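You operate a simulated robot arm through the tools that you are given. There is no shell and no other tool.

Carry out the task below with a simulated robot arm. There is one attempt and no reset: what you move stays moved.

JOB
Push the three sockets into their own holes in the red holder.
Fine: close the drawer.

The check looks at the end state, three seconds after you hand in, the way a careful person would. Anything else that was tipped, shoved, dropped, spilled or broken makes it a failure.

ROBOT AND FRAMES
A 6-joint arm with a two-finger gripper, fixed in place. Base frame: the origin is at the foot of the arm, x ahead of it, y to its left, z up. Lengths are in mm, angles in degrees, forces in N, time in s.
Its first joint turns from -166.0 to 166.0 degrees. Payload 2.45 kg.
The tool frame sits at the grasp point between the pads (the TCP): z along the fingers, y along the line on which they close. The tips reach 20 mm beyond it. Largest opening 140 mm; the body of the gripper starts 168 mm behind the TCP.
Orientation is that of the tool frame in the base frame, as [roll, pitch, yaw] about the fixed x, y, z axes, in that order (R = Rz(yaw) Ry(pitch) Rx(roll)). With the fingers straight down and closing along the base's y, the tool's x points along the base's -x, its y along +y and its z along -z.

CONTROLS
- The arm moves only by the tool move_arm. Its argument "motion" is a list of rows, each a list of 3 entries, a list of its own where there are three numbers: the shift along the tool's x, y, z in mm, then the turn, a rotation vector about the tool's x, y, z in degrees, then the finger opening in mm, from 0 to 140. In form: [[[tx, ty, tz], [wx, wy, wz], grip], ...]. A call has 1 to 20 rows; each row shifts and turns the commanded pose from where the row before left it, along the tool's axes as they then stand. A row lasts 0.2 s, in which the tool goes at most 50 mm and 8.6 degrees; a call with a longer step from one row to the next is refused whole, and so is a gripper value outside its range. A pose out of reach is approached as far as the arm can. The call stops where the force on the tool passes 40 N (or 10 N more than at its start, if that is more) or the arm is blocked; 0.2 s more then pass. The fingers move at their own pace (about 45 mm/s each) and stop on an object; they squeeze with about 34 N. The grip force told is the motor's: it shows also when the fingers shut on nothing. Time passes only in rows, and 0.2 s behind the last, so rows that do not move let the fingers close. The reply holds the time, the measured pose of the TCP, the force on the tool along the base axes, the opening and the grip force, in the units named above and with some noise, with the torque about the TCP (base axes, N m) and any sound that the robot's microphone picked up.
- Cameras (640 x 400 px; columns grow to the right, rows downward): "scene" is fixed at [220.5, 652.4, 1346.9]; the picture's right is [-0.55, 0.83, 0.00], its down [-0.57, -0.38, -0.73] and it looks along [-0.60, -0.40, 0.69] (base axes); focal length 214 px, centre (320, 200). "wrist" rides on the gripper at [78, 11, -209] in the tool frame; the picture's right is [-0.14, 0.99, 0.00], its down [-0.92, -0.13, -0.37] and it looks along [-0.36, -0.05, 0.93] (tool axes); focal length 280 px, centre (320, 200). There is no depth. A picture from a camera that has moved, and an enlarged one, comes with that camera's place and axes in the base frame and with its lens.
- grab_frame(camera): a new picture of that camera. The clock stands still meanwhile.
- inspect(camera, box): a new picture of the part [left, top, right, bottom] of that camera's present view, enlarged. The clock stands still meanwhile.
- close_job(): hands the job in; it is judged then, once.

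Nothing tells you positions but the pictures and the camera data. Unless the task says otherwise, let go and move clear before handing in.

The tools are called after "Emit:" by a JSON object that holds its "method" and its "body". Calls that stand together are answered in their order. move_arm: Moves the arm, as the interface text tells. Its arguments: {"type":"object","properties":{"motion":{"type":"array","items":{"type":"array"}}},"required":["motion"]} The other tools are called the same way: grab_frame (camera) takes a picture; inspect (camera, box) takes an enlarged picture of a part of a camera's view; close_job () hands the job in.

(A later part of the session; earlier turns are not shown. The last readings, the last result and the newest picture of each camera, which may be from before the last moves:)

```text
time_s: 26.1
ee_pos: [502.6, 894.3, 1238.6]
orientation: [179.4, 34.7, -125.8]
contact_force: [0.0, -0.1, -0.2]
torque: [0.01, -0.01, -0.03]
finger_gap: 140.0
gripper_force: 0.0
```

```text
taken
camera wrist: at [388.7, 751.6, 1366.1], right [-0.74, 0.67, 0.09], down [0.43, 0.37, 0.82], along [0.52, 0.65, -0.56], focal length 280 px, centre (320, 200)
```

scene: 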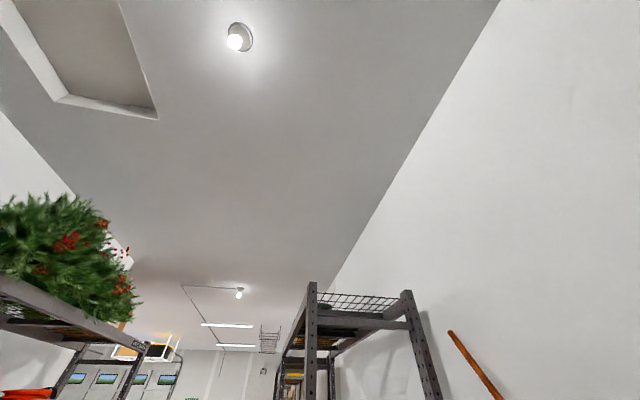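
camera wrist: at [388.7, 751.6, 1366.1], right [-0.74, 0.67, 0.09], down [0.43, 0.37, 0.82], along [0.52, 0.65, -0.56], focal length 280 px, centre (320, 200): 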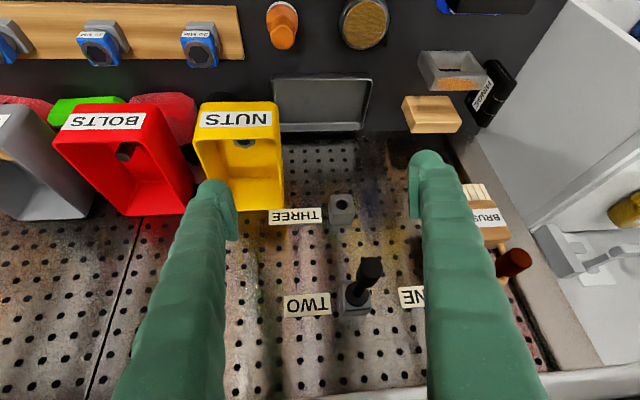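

The view is clear, with pegboard all round and its top rail near z≈1385. Now I'll stretch and rotate nose-down.

Emit:
{"method": "move_arm", "body": {"motion": [[[-16.5, 0, 11.2], [0, 0, 0], 140], [[-16.5, 0, 11.2], [0, 0, 0], 140], [[30, 0, -2], [0, 8.5, 0], 140], [[30, 0, -2], [0, 8.5, 0], 140], [[30, 0, -2], [0, 8.5, 0], 140], [[39.6, 0, -5.6], [0, 0, 0], 140], [[39.6, 0, -5.6], [0, 0, 0], 140], [[0, 0, 0], [0, 0, 0], 140]]}}

```text
time_s: 27.9
ee_pos: [425.8, 784.5, 1188.3]
orientation: [179.5, 8.9, -125.5]
contact_force: [0.1, 0.6, 0.1]
torque: [-0.01, 0.05, 0.0]
finger_gap: 139.8
gripper_force: 0.2
out of reach, approached as far as the arm can: row 3, 4, 5, 7
```

Not yet. Next idea: hold the command past full stretch and sweep it quickly downward, so the elbow lags towards the correct side, then come in. I'll shift a little further from the bins first.

Emit:
{"method": "move_arm", "body": {"motion": [[[5.5, 38.6, -0.9], [-0.39, 0, -2.47], 140], [[5.5, 38.6, -0.9], [-0.39, 0, -2.47], 140], [[-40, 0, 6.2], [0, 0, 0], 140], [[-40, 0, 6.2], [0, 0, 0], 140], [[-30, 0, 4.6], [0, 0, 0], 140], [[0, 0, 0], [0, 0, 0], 140]]}}

```text
time_s: 29.3
ee_pos: [382.1, 861.3, 1188.9]
orientation: [179.4, 9.0, -120.5]
contact_force: [-0.4, 0.3, 0.1]
torque: [0.0, 0.02, -0.01]
finger_gap: 140.2
gripper_force: 0.1
out of reach, approached as far as the arm can: row 4, 5
```

Emit:
{"method": "move_arm", "body": {"motion": [[[-15, 0, 40], [0, 0, 0], 140], [[7, 0, 44.5], [0, 0, 0], 140], [[7, 0, 44.5], [0, 0, 0], 140], [[40, 0, -6.2], [0, 0, 0], 140], [[40, 0, -6.2], [0, 0, 0], 140], [[0, 0, 0], [0, 0, 0], 140]]}}

```text
time_s: 30.7
ee_pos: [378.0, 869.1, 1081.6]
orientation: [179.5, 8.9, -120.6]
contact_force: [0.1, 0.1, -0.9]
torque: [0.0, 0.0, 0.02]
finger_gap: 140.0
gripper_force: 0.1
out of reach, approached as far as the arm can: row 4, 5
```

Emit:
{"method": "move_arm", "body": {"motion": [[[13.6, 0, -42.6], [0, 0, 0], 140], [[13.6, 0, -42.6], [0, 0, 0], 140], [[13.6, 0, -42.6], [0, 0, 0], 140], [[-40, 0, 6.2], [0, 0, 0], 140], [[-45, 0, 7], [0, 0, 0], 140], [[0, 0, 0], [0, 0, 0], 140]]}}

Emit:
{"method": "move_arm", "body": {"motion": [[[-29, 0, 40], [0, 0, 0], 140], [[-29, 0, 40], [0, 0, 0], 140], [[-29, 0, 40], [0, 0, 0], 140], [[46, 0, 3], [0, 0, 0], 140], [[46, 0, 3], [0, 0, 0], 140], [[0, 0, 0], [0, 0, 0], 140]]}}

```text
time_s: 32.1
ee_pos: [368.4, 856.7, 1196.8]
orientation: [179.5, 9.1, -120.5]
contact_force: [-0.5, 0.2, 0.7]
torque: [0.0, 0.0, 0.03]
finger_gap: 140.1
gripper_force: 0.1
out of reach, approached as far as the arm can: row 5
```

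```text
time_s: 33.5
ee_pos: [375.2, 863.2, 1067.3]
orientation: [179.6, 9.0, -120.5]
contact_force: [0.1, -0.1, -0.6]
torque: [0.01, -0.01, 0.01]
finger_gap: 139.7
gripper_force: 0.1
out of reach, approached as far as the arm can: row 3
```

The inward move wasn't refused this time. I'll go further in to confirm the elbow has flipped back.

Emit:
{"method": "move_arm", "body": {"motion": [[[39.5, 0, -6.2], [0, 0, 0], 140], [[39.5, 0, -6.2], [0, 0, 0], 140], [[39.5, 0, -6.2], [0, 0, 0], 140], [[0, 0, 0], [0, 0, 0], 140]]}}

Emit:
{"method": "grab_frame", "body": {"camera": "wrist"}}

```text
time_s: 34.5
ee_pos: [312.2, 760.0, 1062.0]
orientation: [179.5, 9.1, -120.5]
contact_force: [0.3, 0.6, 0.9]
torque: [-0.01, -0.04, 0.01]
finger_gap: 140.0
gripper_force: 0.1
```

```text
taken
camera wrist: at [249.6, 669.7, 1257.2], right [-0.79, 0.62, 0.03], down [0.55, 0.67, 0.51], along [0.29, 0.42, -0.86], focal length 280 px, centre (320, 200)
```

wrist: 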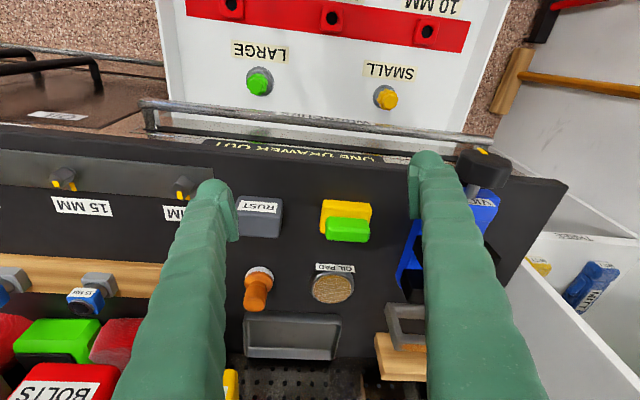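

The elbow is back on its normal side, and I'll avoid over-stretching from now on. Next I'll move to face the rail squarely from in front, tilted, to study the sockets up close.

Emit:
{"method": "move_arm", "body": {"motion": [[[0.3, -44, -2.7], [0, 0, 0], 140], [[0.3, -44, -2.7], [0, 0, 0], 140], [[0.3, -44, -2.7], [0, 0, 0], 140], [[0.3, -44, -2.7], [0, 0, 0], 140], [[0.3, -44, -2.7], [0, 0, 0], 140], [[0.3, -44, -2.7], [0, 0, 0], 140], [[0.3, -44, -2.7], [0, 0, 0], 140], [[0, 0, 0], [0.95, 0, 5.9], 140], [[0, 0, 0], [0.95, 0, 5.9], 140], [[0, 0, 0], [0, -8.5, 0], 140], [[0, 0, 0], [0, -8.5, 0], 140], [[0, 0, 0], [0, -8.5, 0], 140], [[0, 0, 0], [0, 0, 0], 140]]}}

Emit:
{"method": "grab_frame", "body": {"camera": "wrist"}}

Emit:
{"method": "grab_frame", "body": {"camera": "scene"}}

```text
time_s: 37.3
ee_pos: [578.8, 602.1, 1081.3]
orientation: [179.4, 34.6, -132.8]
contact_force: [1.5, 0.2, 1.0]
torque: [-0.01, 0.01, -0.01]
finger_gap: 140.3
gripper_force: 0.0
```

```text
taken
camera wrist: at [447.3, 472.8, 1209.5], right [-0.65, 0.75, 0.09], down [0.47, 0.32, 0.82], along [0.59, 0.58, -0.56], focal length 280 px, centre (320, 200)
```

wrist: 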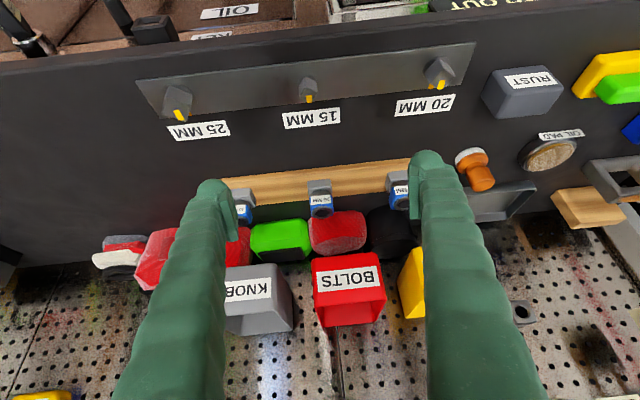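

```text
taken
```

scene: 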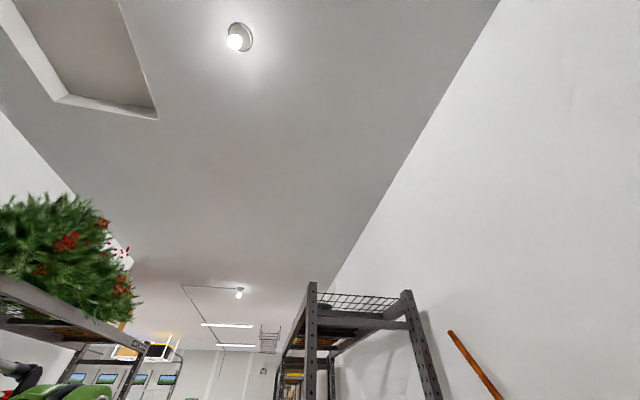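

Now I can look at the sockets nearly from the side.

Emit:
{"method": "inspect", "body": {"camera": "wrist", "box": [225, 150, 415, 269]}}

Emit:
{"method": "inspect", "body": {"camera": "wrist", "box": [280, 165, 360, 215]}}

Emit:
{"method": "inspect", "body": {"camera": "wrist", "box": [120, 30, 520, 160]}}

```text
3.36 times, centred on (320, 210) of wrist
camera zoom: at [447.3, 472.8, 1209.5], right [-0.65, 0.75, 0.09], down [0.47, 0.32, 0.82], along [0.59, 0.58, -0.56], focal length 942 px, centre (320, 168)
```

zoom: 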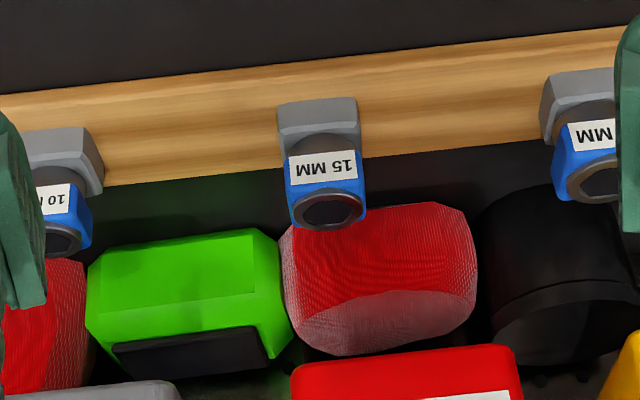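

```text
8.00 times, centred on (320, 190) of wrist
camera zoom: at [447.3, 472.8, 1209.5], right [-0.65, 0.75, 0.09], down [0.47, 0.32, 0.82], along [0.59, 0.58, -0.56], focal length 2243 px, centre (320, 280)
```

zoom: 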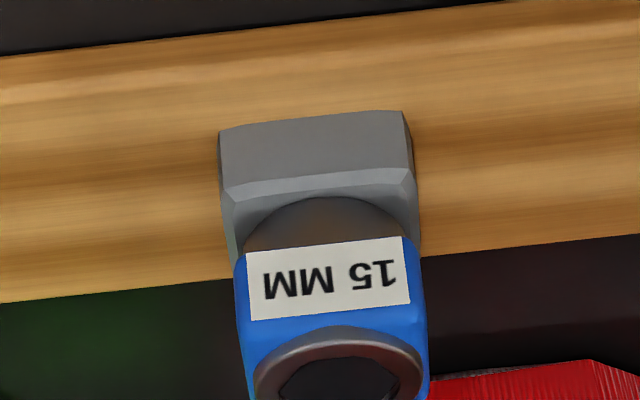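

```text
1.60 times, centred on (320, 95) of wrist
camera zoom: at [447.3, 472.8, 1209.5], right [-0.65, 0.75, 0.09], down [0.47, 0.32, 0.82], along [0.59, 0.58, -0.56], focal length 449 px, centre (320, 368)
```

zoom: 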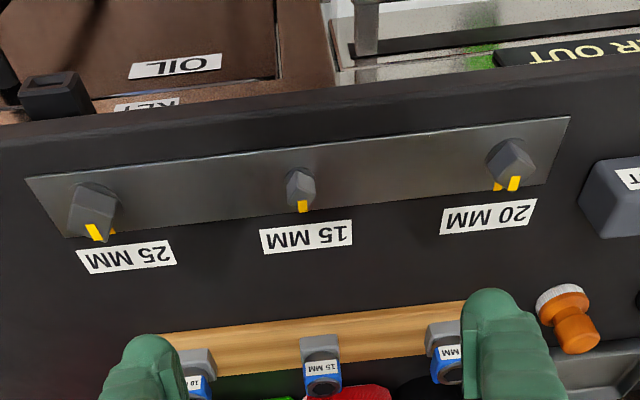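

The blue bodies are square, about 32 mm, on round shanks in grey bosses, so I can grip along the rail direction. I'll reduce the tilt to 20° and move in front of the 15 MM socket, below the suspected overhead obstacle.

Emit:
{"method": "move_arm", "body": {"motion": [[[0, 0, 0], [0, 7.3, 0], 110], [[0, 0, 0], [0, 7.3, 0], 80], [[-27, -2.1, 28], [0, 0, 0], 80], [[-27, -2.1, 28], [0, 0, 0], 80], [[-27, -2.1, 28], [0, 0, 0], 80], [[0, 0, 0], [0, 0, 0], 80]]}}

Emit:
{"method": "grab_frame", "body": {"camera": "wrist"}}

```text
time_s: 38.7
ee_pos: [653.5, 673.5, 1028.3]
orientation: [179.4, 19.9, -132.6]
contact_force: [-0.1, -0.5, 0.6]
torque: [0.03, 0.01, -0.05]
finger_gap: 79.8
gripper_force: 0.0
```

```text
taken
camera wrist: at [547.9, 574.0, 1199.4], right [-0.64, 0.76, 0.05], down [0.6, 0.46, 0.66], along [0.48, 0.46, -0.75], focal length 280 px, centre (320, 200)
```

wrist: 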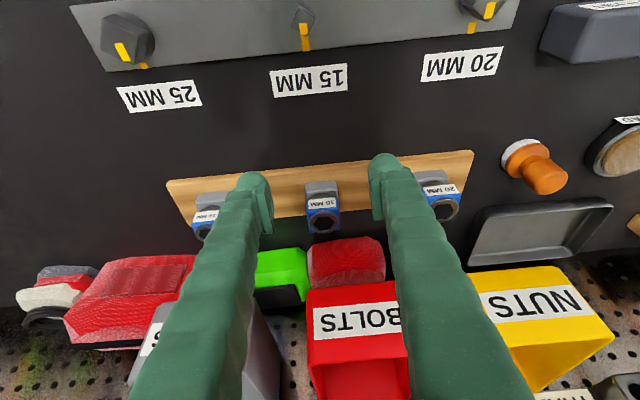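

Emit:
{"method": "inspect", "body": {"camera": "wrist", "box": [270, 170, 370, 250]}}

```text
5.00 times, centred on (320, 210) of wrist
camera zoom: at [547.9, 574.0, 1199.4], right [-0.64, 0.76, 0.05], down [0.6, 0.46, 0.66], along [0.48, 0.46, -0.75], focal length 1402 px, centre (320, 150)
```

zoom: 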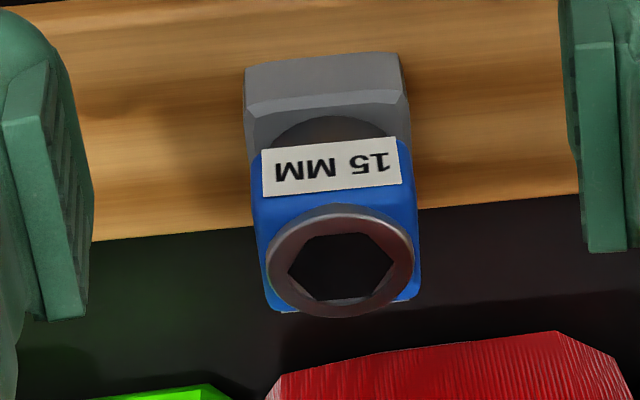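

The 15 MM socket is well centred, with its ring top at about N=1005 and z=993. I'll advance so the pads straddle it and check before closing.

Emit:
{"method": "move_arm", "body": {"motion": [[[-16.6, -1, 19.2], [0, 0, 0], 80], [[-16.6, -1, 19.2], [0, 0, 0], 80], [[-15.6, -0.9, 17.5], [0, 0, 0], 80], [[0, 0, 0], [0, 0, 0], 60], [[0, 0, 0], [0, 0, 0], 50], [[0, 0, 0], [0, 0, 0], 50]]}}

Emit:
{"method": "grab_frame", "body": {"camera": "wrist"}}

Emit:
{"method": "inspect", "body": {"camera": "wrist", "box": [250, 150, 390, 250]}}

```text
time_s: 40.1
ee_pos: [698.4, 719.6, 994.0]
orientation: [179.5, 19.9, -132.5]
contact_force: [-0.7, 0.5, 0.3]
torque: [-0.02, 0.01, 0.02]
finger_gap: 50.1
gripper_force: 0.1
```

```text
taken
camera wrist: at [594.3, 619.2, 1164.1], right [-0.64, 0.76, 0.05], down [0.6, 0.46, 0.66], along [0.48, 0.46, -0.75], focal length 280 px, centre (320, 200)
```

wrist: 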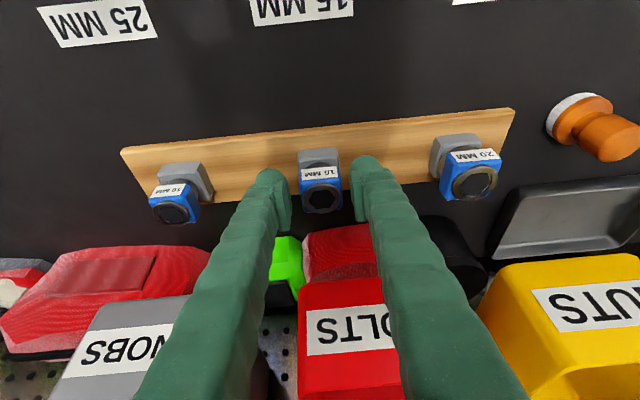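

```text
4.00 times, centred on (320, 200) of wrist
camera zoom: at [594.3, 619.2, 1164.1], right [-0.64, 0.76, 0.05], down [0.6, 0.46, 0.66], along [0.48, 0.46, -0.75], focal length 1122 px, centre (320, 200)
```

zoom: 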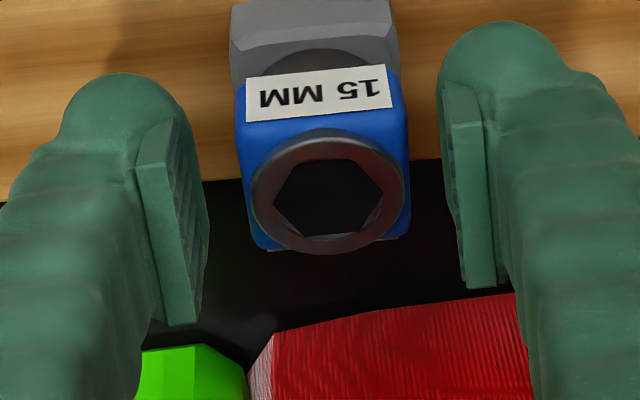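

Well centred. I'll drop 4 mm and close gently on the blue body.

Emit:
{"method": "move_arm", "body": {"motion": [[[1.4, 1.3, 3.8], [0, 0, 0], 50], [[0, 0, 0], [0, 0, 0], 40], [[0, 0, 0], [0, 0, 0], 34], [[0, 0, 0], [0, 0, 0], 25], [[0, 0, 0], [0, 0, 0], 25], [[0, 0, 0], [0, 0, 0], 25]]}}

Emit:
{"method": "inspect", "body": {"camera": "wrist", "box": [250, 150, 390, 250]}}

```text
time_s: 41.5
ee_pos: [697.6, 720.4, 990.1]
orientation: [179.4, 19.9, -132.5]
contact_force: [0.9, -0.1, 0.6]
torque: [-0.01, 0.0, 0.01]
finger_gap: 33.9
gripper_force: 33.6
```

```text
4.00 times, centred on (320, 200) of wrist
camera zoom: at [593.6, 620.7, 1160.0], right [-0.64, 0.76, 0.05], down [0.6, 0.46, 0.66], along [0.48, 0.46, -0.75], focal length 1122 px, centre (320, 200)
```

zoom: 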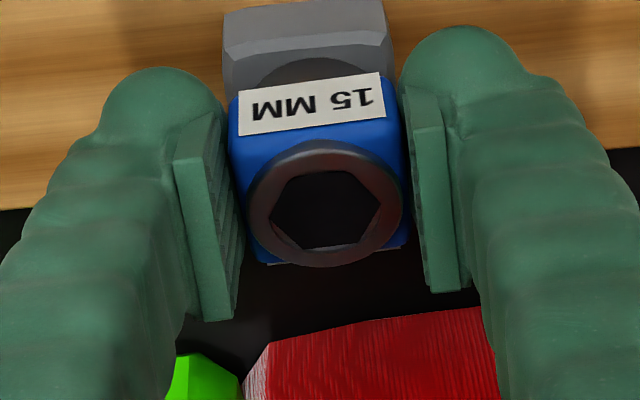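

I have a 33.9 mm grip at 34 N with no side load. Now I'll pull it straight up, slowly.

Emit:
{"method": "move_arm", "body": {"motion": [[[-1.7, 0, -4.7], [0, 0, 0], 25], [[-1.7, 0, -4.7], [0, 0, 0], 25], [[-1.7, 0, -4.7], [0, 0, 0], 25], [[-1.7, 0, -4.7], [0, 0, 0], 25], [[0, 0, 0], [0, 0, 0], 25]]}}

Emit:
{"method": "inspect", "body": {"camera": "wrist", "box": [250, 150, 390, 250]}}

```text
time_s: 42.7
ee_pos: [698.5, 721.6, 1008.7]
orientation: [179.6, 19.8, -132.6]
contact_force: [-0.3, -0.3, -4.2]
torque: [0.0, 0.0, 0.05]
finger_gap: 33.9
gripper_force: 34.1
```

```text
4.00 times, centred on (320, 200) of wrist
camera zoom: at [593.3, 620.9, 1178.7], right [-0.64, 0.76, 0.05], down [0.6, 0.46, 0.66], along [0.48, 0.46, -0.75], focal length 1122 px, centre (320, 200)
```

zoom: 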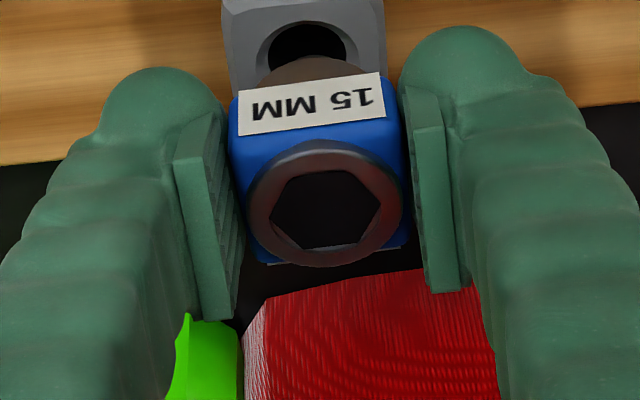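

It comes up cleanly with a load of about 4 N, and the boss hole is visible. I'll continue up, then back away from the bins.

Emit:
{"method": "move_arm", "body": {"motion": [[[-1.7, 0, -4.7], [0, 0, 0], 25], [[-1.7, 0, -4.7], [0, 0, 0], 25], [[-1.7, 0, -4.7], [0, 0, 0], 25], [[-1.7, 0, -4.7], [0, 0, 0], 25], [[0, 0, 0], [0, 0, 0], 25]]}}

Emit:
{"method": "inspect", "body": {"camera": "wrist", "box": [220, 100, 420, 250]}}

```text
time_s: 43.9
ee_pos: [698.7, 723.2, 1028.5]
orientation: [179.5, 19.9, -132.5]
contact_force: [0.1, 0.2, -3.4]
torque: [-0.02, -0.01, 0.01]
finger_gap: 34.0
gripper_force: 34.3
```

```text
2.67 times, centred on (320, 175) of wrist
camera zoom: at [593.2, 622.0, 1199.3], right [-0.64, 0.76, 0.05], down [0.6, 0.46, 0.66], along [0.48, 0.46, -0.75], focal length 748 px, centre (320, 267)
```

zoom: 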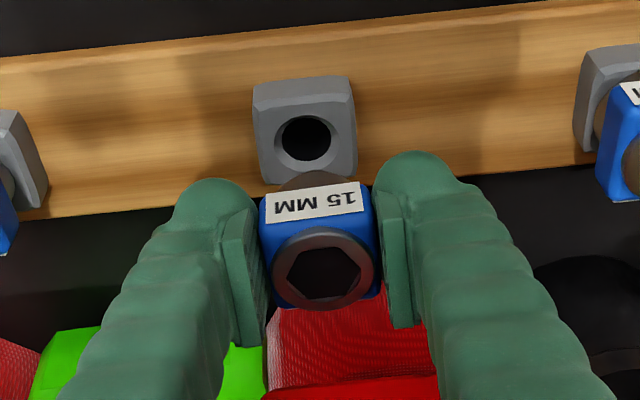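

The 15 MM socket is fully out of its boss. I'll back away from the bins first, with a slight rise.

Emit:
{"method": "move_arm", "body": {"motion": [[[32.7, 0, -19.8], [0, 0, 0], 25], [[32.7, 0, -19.8], [0, 0, 0], 25], [[32.7, 0, -19.8], [0, 0, 0], 25], [[32.7, 0, -19.8], [0, 0, 0], 25], [[0, 0, 0], [0, 0, 0], 25]]}}

Emit:
{"method": "grab_frame", "body": {"camera": "wrist"}}

```text
time_s: 45.1
ee_pos: [597.8, 609.9, 1061.0]
orientation: [179.5, 19.9, -132.5]
contact_force: [0.0, 0.5, -4.8]
torque: [0.01, 0.02, -0.01]
finger_gap: 33.7
gripper_force: 33.7
```

```text
taken
camera wrist: at [492.8, 509.3, 1230.6], right [-0.64, 0.76, 0.05], down [0.6, 0.46, 0.66], along [0.48, 0.46, -0.75], focal length 280 px, centre (320, 200)
```

wrist: 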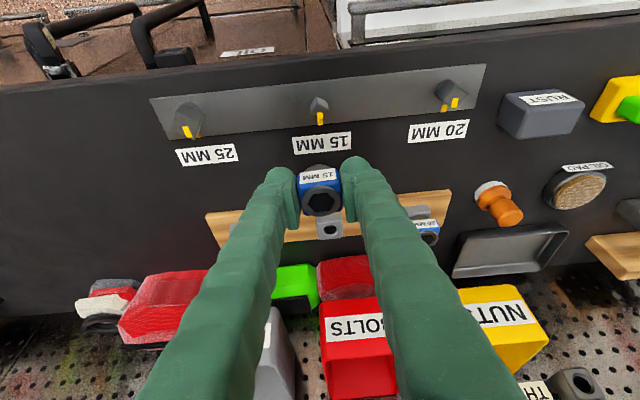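

Clear of the bench. Next I'll carry it over to the drawer at this height, then lower partway to view the red holder.

Emit:
{"method": "move_arm", "body": {"motion": [[[23.8, 33.6, -8.6], [0, 0, 0], 25], [[23.8, 33.6, -8.6], [0, 0, 0], 25], [[23.8, 33.6, -8.6], [0, 0, 0], 25], [[23.8, 33.6, -8.6], [0, 0, 0], 25], [[23.8, 33.6, -8.6], [0, 0, 0], 25], [[23.8, 33.6, -8.6], [0, 0, 0], 25], [[23.8, 33.6, -8.6], [0, 0, 0], 25], [[23.8, 33.6, -8.6], [0, 0, 0], 25], [[23.8, 33.6, -8.6], [0, 0, 0], 25], [[23.8, 33.6, -8.6], [0, 0, 0], 25], [[0, 0, 0], [0, 0, 0], 25]]}}

Emit:
{"method": "grab_frame", "body": {"camera": "wrist"}}

```text
time_s: 47.5
ee_pos: [177.9, 649.2, 1064.3]
orientation: [179.4, 19.9, -132.6]
contact_force: [-0.3, -0.3, -4.2]
torque: [-0.01, 0.05, 0.0]
finger_gap: 33.7
gripper_force: 34.2
```

```text
taken
camera wrist: at [74.0, 548.4, 1234.8], right [-0.64, 0.76, 0.05], down [0.6, 0.46, 0.66], along [0.48, 0.46, -0.75], focal length 280 px, centre (320, 200)
```

wrist: 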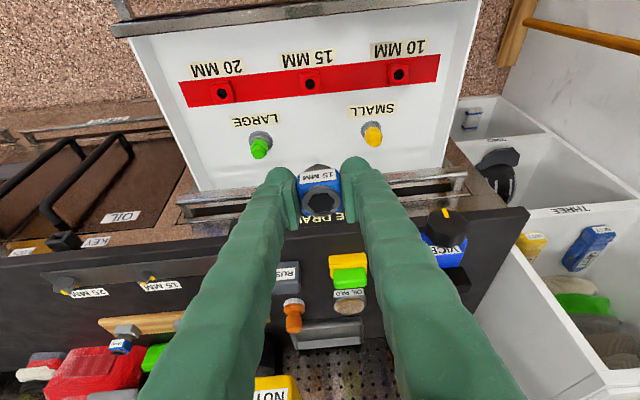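

All three bosses in the red holder are visible. I'll descend to get a closer look and a height for the 15 MM hole.

Emit:
{"method": "move_arm", "body": {"motion": [[[12.75, -1.4, 35.25], [0, 0, 0], 25], [[12.75, -1.4, 35.25], [0, 0, 0], 25], [[12.75, -1.4, 35.25], [0, 0, 0], 25], [[12.75, -1.4, 35.25], [0, 0, 0], 25], [[0, 0, 0], [0, 0, 0], 25]]}}

Emit:
{"method": "grab_frame", "body": {"camera": "wrist"}}

Emit:
{"method": "inspect", "body": {"camera": "wrist", "box": [220, 0, 420, 125]}}

```text
time_s: 48.7
ee_pos: [178.2, 648.0, 912.9]
orientation: [179.6, 19.9, -132.5]
contact_force: [0.9, 0.1, -3.5]
torque: [-0.01, -0.02, -0.01]
finger_gap: 34.0
gripper_force: 34.2
```

```text
taken
camera wrist: at [74.0, 548.0, 1083.3], right [-0.64, 0.76, 0.05], down [0.6, 0.46, 0.66], along [0.48, 0.46, -0.75], focal length 280 px, centre (320, 200)
```

wrist: 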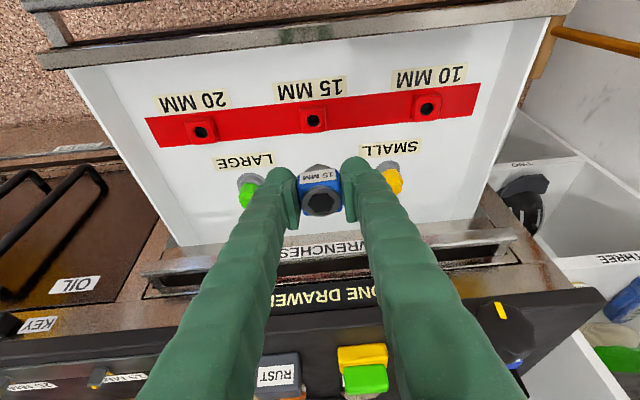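

```text
3.20 times, centred on (320, 62) of wrist
camera zoom: at [74.0, 548.0, 1083.3], right [-0.64, 0.76, 0.05], down [0.6, 0.46, 0.66], along [0.48, 0.46, -0.75], focal length 897 px, centre (320, 640)
```

zoom: 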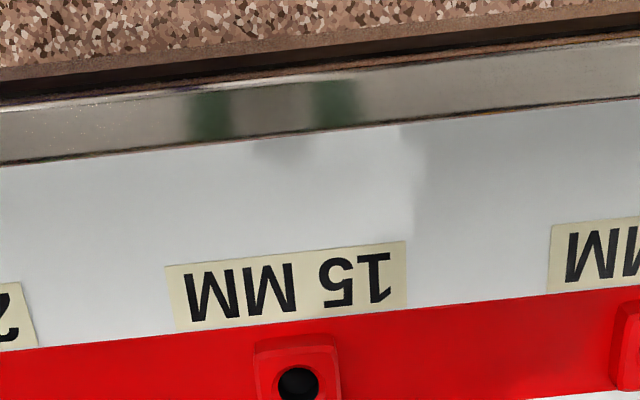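

Triangulation puts the 15 MM hole at about N≈635 with its top near z≈690. I'll go lower and nearer to refine before inserting.

Emit:
{"method": "move_arm", "body": {"motion": [[[3.5, -1.2, 28], [0, 0, 0], 25], [[3.5, -1.2, 28], [0, 0, 0], 25], [[3.5, -1.2, 28], [0, 0, 0], 25], [[3.4, -1.2, 28], [0, 0, 0], 25], [[0, 0, 0], [0, 0, 0], 25]]}}

Emit:
{"method": "grab_frame", "body": {"camera": "wrist"}}

Emit:
{"method": "inspect", "body": {"camera": "wrist", "box": [220, 100, 420, 225]}}

```text
time_s: 49.9
ee_pos: [201.3, 662.7, 803.3]
orientation: [179.5, 19.9, -132.6]
contact_force: [-0.5, 0.2, -4.0]
torque: [-0.02, 0.0, 0.03]
finger_gap: 34.0
gripper_force: 33.8
```

```text
taken
camera wrist: at [95.6, 562.5, 973.1], right [-0.64, 0.76, 0.05], down [0.6, 0.46, 0.66], along [0.48, 0.46, -0.75], focal length 280 px, centre (320, 200)
```

wrist: 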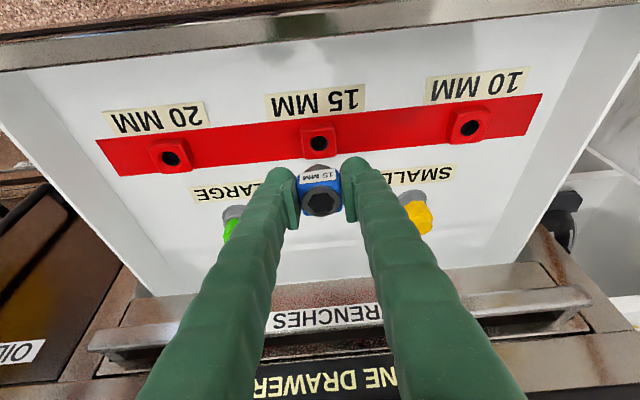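

```text
3.20 times, centred on (320, 162) of wrist
camera zoom: at [95.6, 562.5, 973.1], right [-0.64, 0.76, 0.05], down [0.6, 0.46, 0.66], along [0.48, 0.46, -0.75], focal length 897 px, centre (320, 320)
```

zoom: 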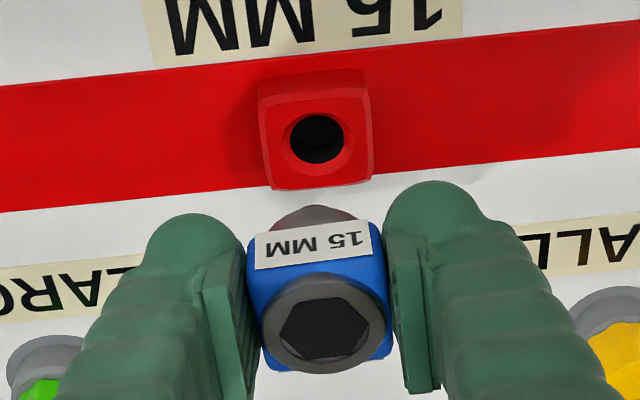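

The hole comes out at N≈632, z≈708, and the shank tip is about 38 mm below the TCP. I'll align over it and descend to about 15 mm above.

Emit:
{"method": "move_arm", "body": {"motion": [[[4.9, 1.4, 20.5], [0, 0, 0], 25], [[4.9, 1.4, 20.5], [0, 0, 0], 25], [[0, 0, 0], [0, 0, 0], 25]]}}

Emit:
{"method": "inspect", "body": {"camera": "wrist", "box": [250, 120, 390, 220]}}

```text
time_s: 50.7
ee_pos: [204.5, 667.9, 759.5]
orientation: [179.5, 19.9, -132.4]
contact_force: [0.0, 0.2, -4.7]
torque: [-0.04, 0.03, 0.01]
finger_gap: 34.0
gripper_force: 33.7
```

```text
4.00 times, centred on (320, 170) of wrist
camera zoom: at [99.6, 568.2, 930.2], right [-0.64, 0.76, 0.05], down [0.6, 0.46, 0.66], along [0.48, 0.46, -0.75], focal length 1122 px, centre (320, 320)
```

zoom: 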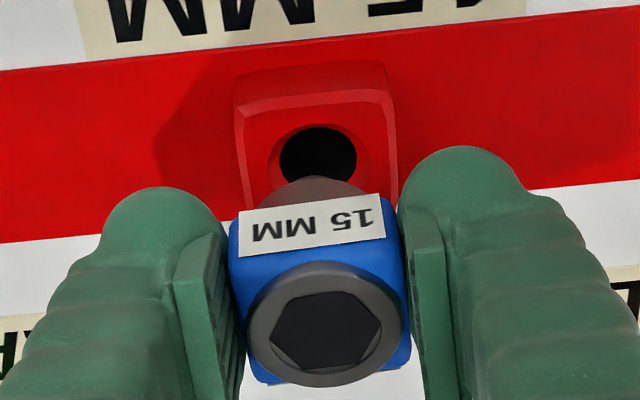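

Alignment looks good. I'll descend 12 mm more and recheck.

Emit:
{"method": "move_arm", "body": {"motion": [[[2, 0, 5.6], [0, 0, 0], 25], [[2, 0, 5.6], [0, 0, 0], 25], [[0, 0, 0], [0, 0, 0], 25]]}}

Emit:
{"method": "inspect", "body": {"camera": "wrist", "box": [270, 140, 370, 200]}}

```text
time_s: 51.5
ee_pos: [203.8, 668.9, 747.9]
orientation: [179.5, 19.9, -132.5]
contact_force: [-0.1, -0.1, -4.0]
torque: [-0.03, 0.01, -0.02]
finger_gap: 34.0
gripper_force: 34.2
```

```text
6.40 times, centred on (320, 170) of wrist
camera zoom: at [98.8, 568.5, 918.8], right [-0.64, 0.76, 0.05], down [0.6, 0.46, 0.66], along [0.48, 0.46, -0.75], focal length 1794 px, centre (320, 392)
```

zoom: 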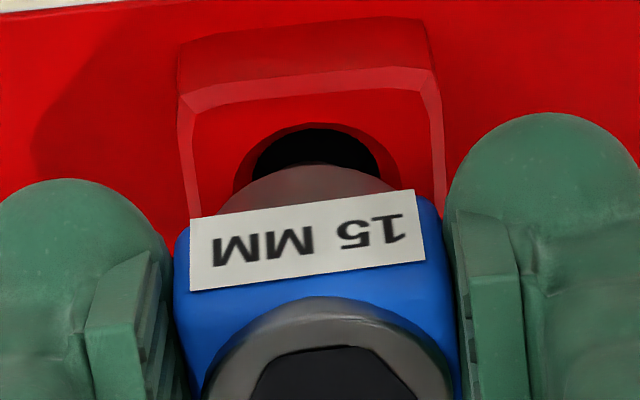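

Within about 2 mm. I'll continue down slowly, watching the force.

Emit:
{"method": "move_arm", "body": {"motion": [[[0.9, 0.5, 1.9], [0, 0, 0], 25], [[0.7, 0, 1.9], [0, 0, 0], 25], [[0.7, 0, 1.9], [0, 0, 0], 25], [[0.7, 0, 1.9], [0, 0, 0], 25], [[0, 0, 0], [0, 0, 0], 25]]}}

Emit:
{"method": "inspect", "body": {"camera": "wrist", "box": [270, 140, 370, 200]}}

```text
time_s: 52.7
ee_pos: [201.1, 668.3, 739.2]
orientation: [179.5, 20.0, -132.6]
contact_force: [-0.2, 0.4, -3.6]
torque: [-0.02, -0.01, 0.0]
finger_gap: 34.0
gripper_force: 33.7
```

```text
6.40 times, centred on (320, 170) of wrist
camera zoom: at [97.0, 569.0, 910.2], right [-0.64, 0.76, 0.05], down [0.6, 0.46, 0.66], along [0.48, 0.46, -0.75], focal length 1794 px, centre (320, 392)
```

zoom: 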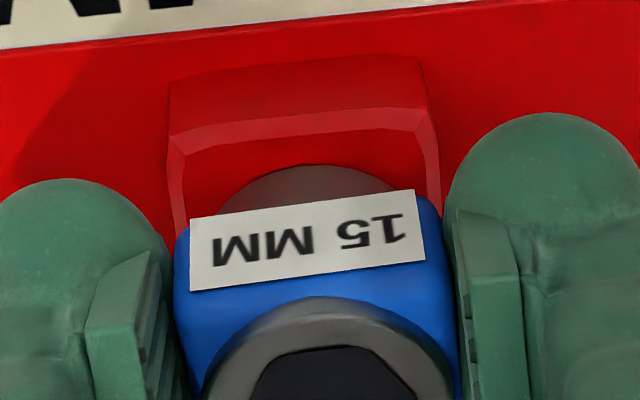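

The shank tip is just about at the boss, and my best estimate is that it should go 2 mm further outward. I'll adjust and lower in small steps until I feel it enter.

Emit:
{"method": "move_arm", "body": {"motion": [[[-1.9, 0, 0.7], [0, 0, 0], 25], [[0.7, 0, 1.9], [0, 0, 0], 25], [[0.7, 0, 1.9], [0, 0, 0], 25], [[0, 0, 0], [0, 0, 0], 25]]}}

Emit:
{"method": "inspect", "body": {"camera": "wrist", "box": [270, 140, 370, 200]}}

```text
time_s: 53.7
ee_pos: [203.7, 671.0, 735.4]
orientation: [179.5, 19.9, -132.4]
contact_force: [-0.4, -0.1, 7.4]
torque: [-0.05, -0.13, 0.04]
finger_gap: 33.9
gripper_force: 34.3
```

```text
6.40 times, centred on (320, 170) of wrist
camera zoom: at [97.9, 570.0, 906.1], right [-0.64, 0.76, 0.05], down [0.6, 0.46, 0.66], along [0.48, 0.46, -0.75], focal length 1794 px, centre (320, 392)
```

zoom: 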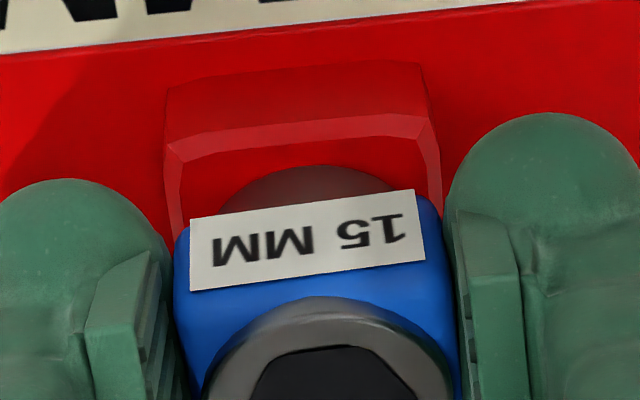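

Contact at 11 N, and the view matches how it sat in the rail boss. Now I'll push it down.

Emit:
{"method": "move_arm", "body": {"motion": [[[0.7, 0, 1.9], [0, 0, 0], 25], [[0.7, 0, 1.9], [0, 0, 0], 25], [[0.7, 0, 1.9], [0, 0, 0], 25], [[0, 0, 0], [0, 0, 0], 25]]}}

Emit:
{"method": "inspect", "body": {"camera": "wrist", "box": [270, 140, 370, 200]}}

```text
time_s: 54.7
ee_pos: [202.9, 669.3, 731.5]
orientation: [179.4, 19.9, -132.6]
contact_force: [2.5, 2.3, 30.3]
torque: [0.12, -0.14, 0.05]
finger_gap: 34.1
gripper_force: 34.2
```

```text
6.40 times, centred on (320, 170) of wrist
camera zoom: at [97.7, 569.6, 901.1], right [-0.64, 0.76, 0.06], down [0.6, 0.46, 0.66], along [0.48, 0.46, -0.75], focal length 1794 px, centre (320, 392)
```

zoom: 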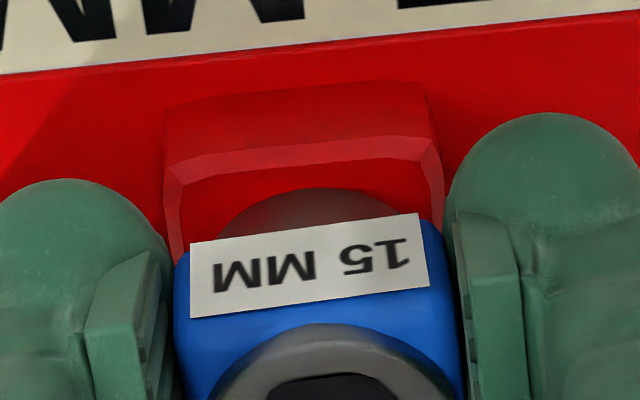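

At 30 N the socket slid slightly in the grip, so it's sitting on something solid, either seated or on the rim. I'll relax the push and do a small sideways test to see whether the hole holds it.

Emit:
{"method": "move_arm", "body": {"motion": [[[-0.35, 0, -0.95], [0, 0, 0], 25], [[0, 0, 0], [0, 0, 0], 25]]}}

Emit:
{"method": "move_arm", "body": {"motion": [[[0, 1, 0], [0, 0, 0], 25], [[0, 1, 0], [0, 0, 0], 25], [[0, 0, 0], [0, 0, 0], 25]]}}

```text
time_s: 55.3
ee_pos: [202.4, 670.1, 731.1]
orientation: [179.5, 19.8, -132.6]
contact_force: [1.9, -0.8, 1.6]
torque: [0.06, -0.13, -0.03]
finger_gap: 33.9
gripper_force: 33.9
```

```text
time_s: 56.1
ee_pos: [201.5, 670.9, 731.2]
orientation: [179.7, 19.8, -132.6]
contact_force: [7.3, -10.4, -7.7]
torque: [-0.39, -0.2, -0.04]
finger_gap: 34.1
gripper_force: 34.0
```

The sideways reaction of about 13 N, with no downward load, shows the shank is held inside the hole. I'll re-centre, press once more, release, and look.

Emit:
{"method": "move_arm", "body": {"motion": [[[0, -2, 0], [0, 0, 0], 25], [[0.7, 0, 1.9], [0, 0, 0], 25], [[0.7, 0, 1.9], [0, 0, 0], 25], [[0, 0, 0], [0, 0, 0], 25]]}}

Emit:
{"method": "inspect", "body": {"camera": "wrist", "box": [270, 140, 370, 200]}}

```text
time_s: 57.1
ee_pos: [200.9, 670.8, 727.6]
orientation: [179.5, 20.0, -132.4]
contact_force: [1.1, 2.6, 29.3]
torque: [0.16, -0.16, 0.01]
finger_gap: 34.2
gripper_force: 34.1
```

```text
6.40 times, centred on (320, 170) of wrist
camera zoom: at [96.9, 570.0, 897.7], right [-0.64, 0.76, 0.06], down [0.6, 0.46, 0.66], along [0.48, 0.46, -0.75], focal length 1794 px, centre (320, 392)
```

zoom: 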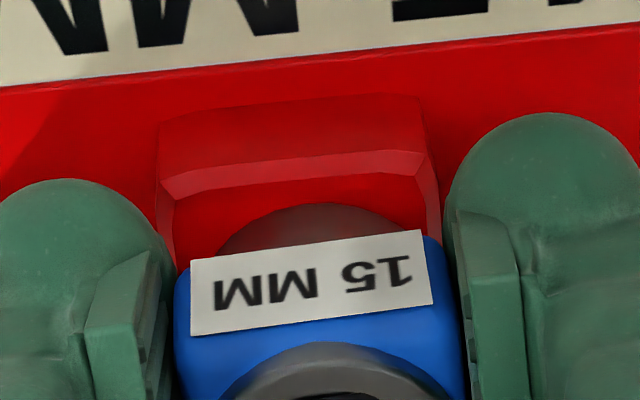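

Emit:
{"method": "move_arm", "body": {"motion": [[[-0.7, 0, -1.9], [0, 0, 0], 25], [[0, 0, 0], [0, 0, 0], 38], [[0, 0, 0], [0, 0, 0], 46], [[0, 0, 0], [0, 0, 0], 60], [[0, 0, 0], [0, 0, 0], 60], [[0, 0, 0], [0, 0, 0], 60]]}}

Emit:
{"method": "inspect", "body": {"camera": "wrist", "box": [250, 130, 390, 230]}}

```text
time_s: 58.5
ee_pos: [203.6, 669.8, 728.2]
orientation: [179.4, 20.0, -132.6]
contact_force: [-0.7, -0.1, -0.7]
torque: [0.01, 0.02, 0.0]
finger_gap: 60.3
gripper_force: 0.1
```

```text
4.00 times, centred on (320, 180) of wrist
camera zoom: at [97.5, 570.2, 898.8], right [-0.64, 0.76, 0.05], down [0.6, 0.46, 0.66], along [0.48, 0.46, -0.75], focal length 1122 px, centre (320, 280)
```

zoom: 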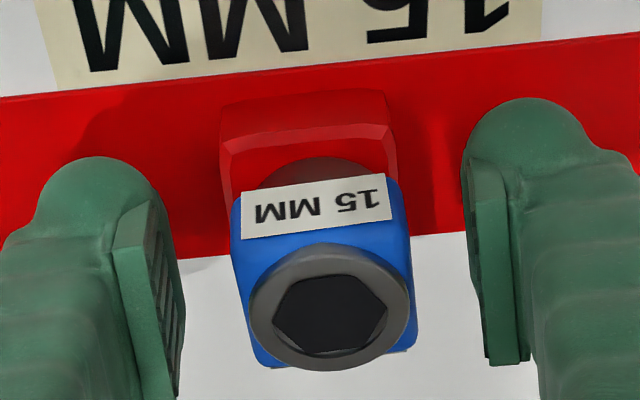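

It's standing upright in the hole after release. I'll retreat along the tool axis and get a better view of how deep it sits.

Emit:
{"method": "move_arm", "body": {"motion": [[[0, 0, -25], [0, 0, 0], 60], [[0, 0, -35], [0, 0, 0], 60], [[20, 0, -35], [0, 0, 0], 60], [[25, 0, -35], [0, 0, 0], 60], [[0, 0, 0], [0, 0, 0], 60]]}}

Emit:
{"method": "grab_frame", "body": {"camera": "wrist"}}

Emit:
{"method": "inspect", "body": {"camera": "wrist", "box": [280, 110, 380, 180]}}

```text
time_s: 59.7
ee_pos: [143.9, 605.0, 834.4]
orientation: [179.6, 19.9, -132.5]
contact_force: [1.1, -0.3, -0.9]
torque: [0.0, 0.01, -0.01]
finger_gap: 60.2
gripper_force: 0.1
```

```text
taken
camera wrist: at [40.1, 505.7, 1004.6], right [-0.64, 0.76, 0.05], down [0.6, 0.46, 0.66], along [0.48, 0.46, -0.75], focal length 280 px, centre (320, 200)
```

wrist: 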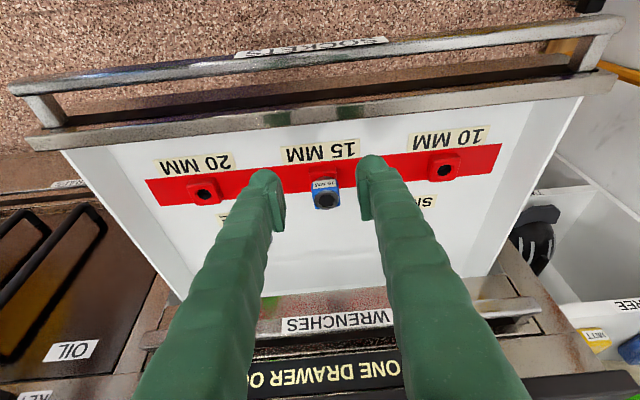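

```text
5.71 times, centred on (330, 145) of wrist
camera zoom: at [40.1, 505.7, 1004.6], right [-0.64, 0.76, 0.05], down [0.6, 0.46, 0.66], along [0.48, 0.46, -0.75], focal length 1602 px, centre (263, 514)
```

zoom: 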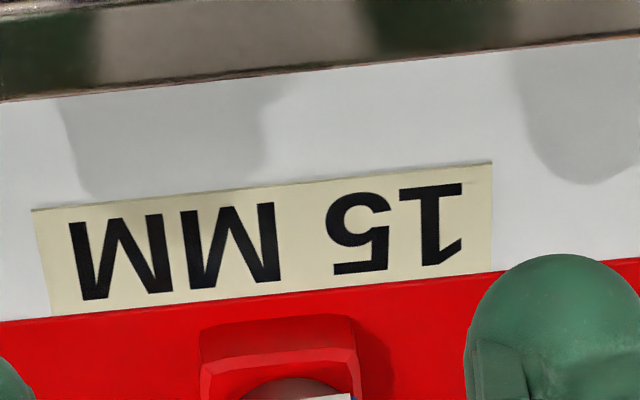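

Emit:
{"method": "inspect", "body": {"camera": "wrist", "box": [290, 160, 370, 215]}}

Emit:
{"method": "inspect", "body": {"camera": "wrist", "box": [165, 160, 245, 215]}}

Emit:
{"method": "inspect", "body": {"camera": "wrist", "box": [405, 130, 485, 185]}}

```text
7.27 times, centred on (330, 188) of wrist
camera zoom: at [40.1, 505.7, 1004.6], right [-0.64, 0.76, 0.05], down [0.6, 0.46, 0.66], along [0.48, 0.46, -0.75], focal length 2039 px, centre (247, 291)
```

zoom: 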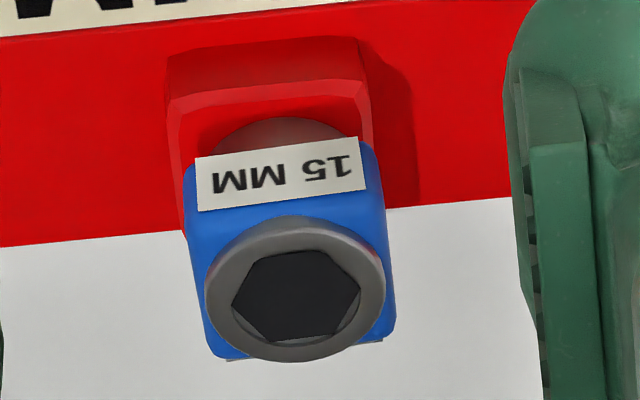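

```text
7.27 times, centred on (205, 188) of wrist
camera zoom: at [40.1, 505.7, 1004.6], right [-0.64, 0.76, 0.05], down [0.6, 0.46, 0.66], along [0.48, 0.46, -0.75], focal length 2039 px, centre (1156, 291)
```

zoom: 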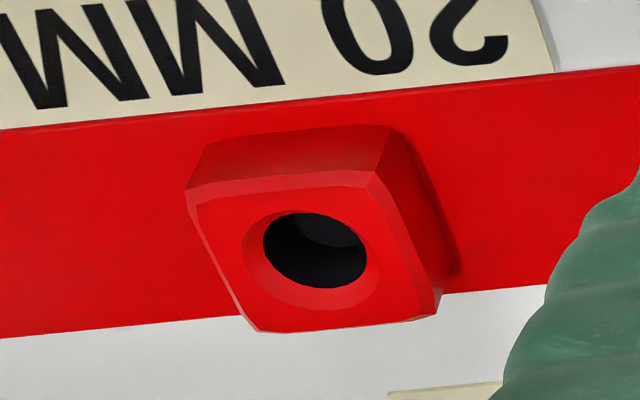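

```text
7.27 times, centred on (445, 158) of wrist
camera zoom: at [40.1, 505.7, 1004.6], right [-0.64, 0.76, 0.05], down [0.6, 0.46, 0.66], along [0.48, 0.46, -0.75], focal length 2039 px, centre (-589, 509)
```

zoom: 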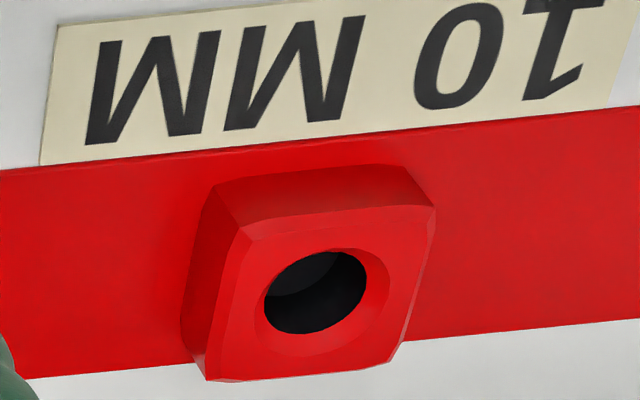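

The 15 MM socket sits exactly as it did in the rail, with the same gap of about 13 mm under the blue body, so it's seated. Next I'll rise and go to the 20 MM socket.

Emit:
{"method": "move_arm", "body": {"motion": [[[-15.3, 0, -42.3], [0, 0, 0], 80], [[-15.3, 0, -42.3], [0, 0, 0], 80], [[-15.3, 0, -42.3], [0, 0, 0], 80], [[-15.3, 0, -42.3], [0, 0, 0], 80], [[-15.3, 0, -42.3], [0, 0, 0], 80], [[-37.1, -20.8, 13.4], [0, 0, 0], 80], [[-37.1, -20.8, 13.4], [0, 0, 0], 80], [[-37.1, -20.8, 13.4], [0, 0, 0], 80], [[-37.1, -20.8, 13.4], [0, 0, 0], 80], [[-37.1, -20.8, 13.4], [0, 0, 0], 80], [[-37.1, -20.8, 13.4], [0, 0, 0], 80], [[-37.1, -20.8, 13.4], [0, 0, 0], 80], [[-37.1, -20.8, 13.4], [0, 0, 0], 80], [[-37.1, -20.8, 13.4], [0, 0, 0], 80], [[-37.1, -20.8, 13.4], [0, 0, 0], 80], [[0, 0, 0], [0, 0, 0], 80]]}}

Emit:
{"method": "grab_frame", "body": {"camera": "wrist"}}

```text
time_s: 63.1
ee_pos: [567.0, 758.1, 1058.8]
orientation: [179.5, 19.9, -132.5]
contact_force: [1.2, 0.5, -0.4]
torque: [-0.01, 0.0, 0.01]
finger_gap: 80.1
gripper_force: 0.0
```

```text
taken
camera wrist: at [462.7, 657.0, 1228.7], right [-0.64, 0.76, 0.05], down [0.6, 0.46, 0.66], along [0.48, 0.46, -0.75], focal length 280 px, centre (320, 200)
```

wrist: 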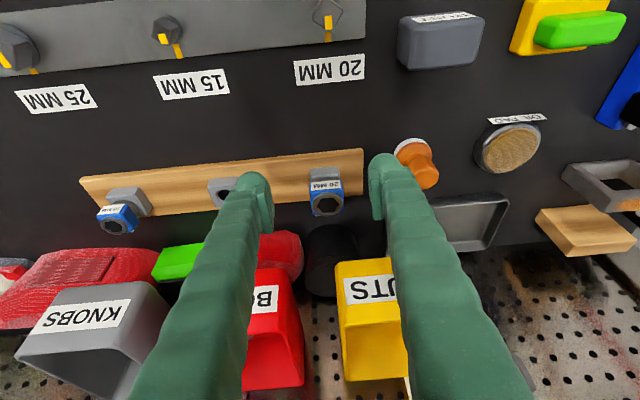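

Emit:
{"method": "inspect", "body": {"camera": "wrist", "box": [280, 160, 380, 230]}}

```text
5.71 times, centred on (330, 195) of wrist
camera zoom: at [462.7, 657.0, 1228.7], right [-0.64, 0.76, 0.05], down [0.6, 0.46, 0.66], along [0.48, 0.46, -0.75], focal length 1602 px, centre (263, 229)
```

zoom: 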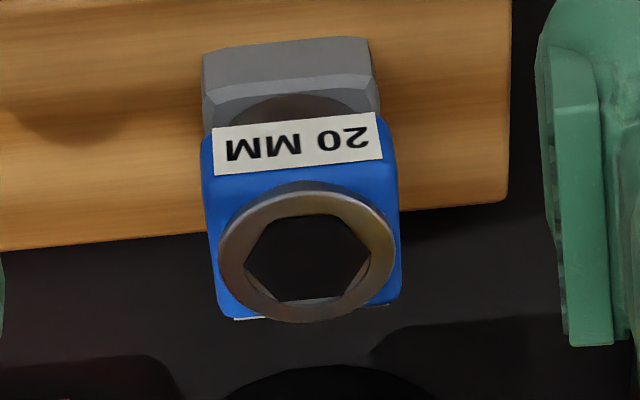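

Emit:
{"method": "move_arm", "body": {"motion": [[[-9.7, 0.7, 21.9], [0, 0, 0], 80], [[-9.7, 0.7, 21.9], [0, 0, 0], 80], [[-9.7, 0.7, 21.9], [0, 0, 0], 80], [[-8, 0.7, 17.1], [0, 0, 0], 70], [[0, 0, 0], [0, 0, 0], 60], [[0, 0, 0], [0, 0, 0], 56], [[0, 0, 0], [0, 0, 0], 56]]}}

Emit:
{"method": "inspect", "body": {"camera": "wrist", "box": [250, 150, 390, 250]}}

```text
time_s: 64.7
ee_pos: [605.5, 806.8, 993.5]
orientation: [179.5, 19.9, -132.5]
contact_force: [0.2, -0.2, 0.0]
torque: [0.0, -0.03, 0.0]
finger_gap: 56.0
gripper_force: 0.0
```

```text
4.00 times, centred on (320, 200) of wrist
camera zoom: at [500.5, 706.0, 1163.0], right [-0.64, 0.76, 0.05], down [0.6, 0.46, 0.66], along [0.48, 0.46, -0.75], focal length 1122 px, centre (320, 200)
```

zoom: 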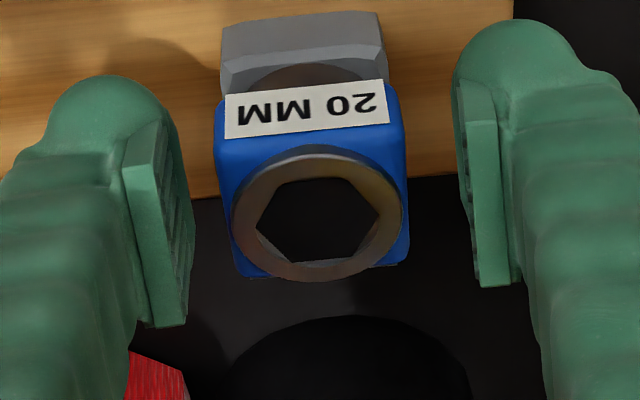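

Emit:
{"method": "inspect", "body": {"camera": "wrist", "box": [280, 145, 360, 200]}}

```text
7.27 times, centred on (320, 172) of wrist
camera zoom: at [500.5, 706.0, 1163.0], right [-0.64, 0.76, 0.05], down [0.6, 0.46, 0.66], along [0.48, 0.46, -0.75], focal length 2039 px, centre (320, 400)
```

zoom: 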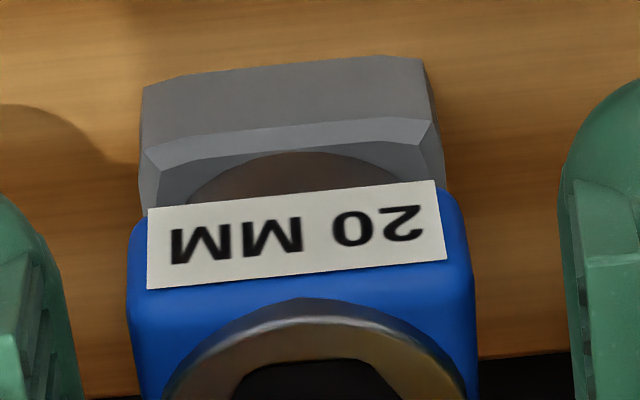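

The boss edge shows the 20 MM socket sits about 8 mm further out and 2 mm to the left of my alignment. I'll correct that and close.

Emit:
{"method": "move_arm", "body": {"motion": [[[-3.2, -1.1, 3], [0, 0, 0], 56], [[-3.1, -1.1, 3], [0, 0, 0], 56], [[0, 0, 0], [0, 0, 0], 56]]}}

Emit:
{"method": "inspect", "body": {"camera": "wrist", "box": [250, 150, 390, 250]}}

```text
time_s: 65.5
ee_pos: [613.2, 809.7, 989.4]
orientation: [179.4, 20.0, -132.5]
contact_force: [0.6, -0.4, 0.2]
torque: [0.0, 0.01, -0.01]
finger_gap: 55.8
gripper_force: 0.0
```

```text
4.00 times, centred on (320, 200) of wrist
camera zoom: at [507.4, 709.7, 1160.1], right [-0.64, 0.76, 0.05], down [0.6, 0.46, 0.66], along [0.48, 0.46, -0.75], focal length 1122 px, centre (320, 200)
```

zoom: 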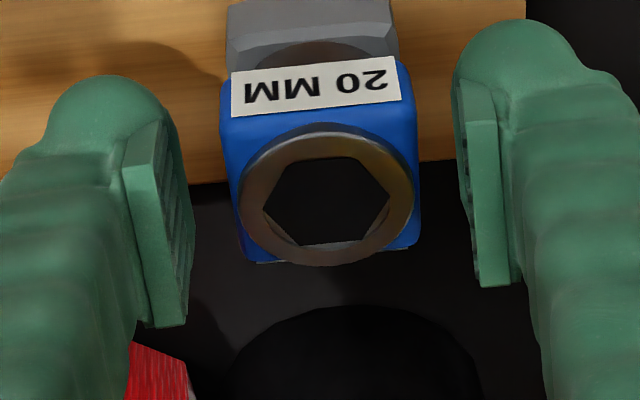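

Emit:
{"method": "move_arm", "body": {"motion": [[[0, 0, 0], [0, 0, 0], 46], [[0, 0, 0], [0, 0, 0], 40], [[0, 0, 0], [0, 0, 0], 30], [[0, 0, 0], [0, 0, 0], 30], [[0, 0, 0], [0, 0, 0], 30]]}}

Emit:
{"method": "inspect", "body": {"camera": "wrist", "box": [250, 150, 390, 250]}}

```text
time_s: 66.7
ee_pos: [613.6, 809.5, 990.0]
orientation: [179.6, 19.9, -132.5]
contact_force: [-0.6, 2.3, 1.3]
torque: [0.06, 0.0, -0.05]
finger_gap: 38.1
gripper_force: 33.9
```

```text
4.00 times, centred on (320, 200) of wrist
camera zoom: at [507.2, 709.7, 1160.2], right [-0.64, 0.76, 0.05], down [0.6, 0.46, 0.66], along [0.48, 0.46, -0.75], focal length 1122 px, centre (320, 200)
```

zoom: 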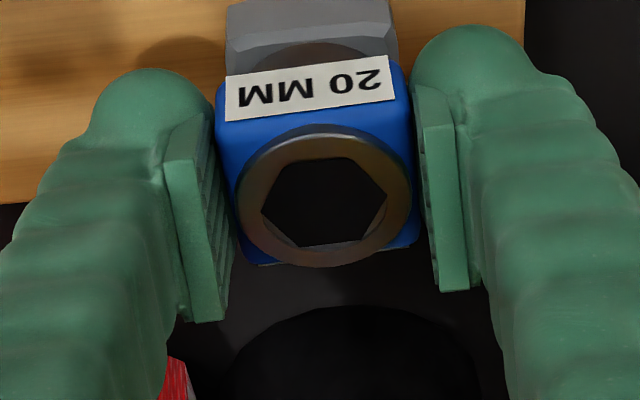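

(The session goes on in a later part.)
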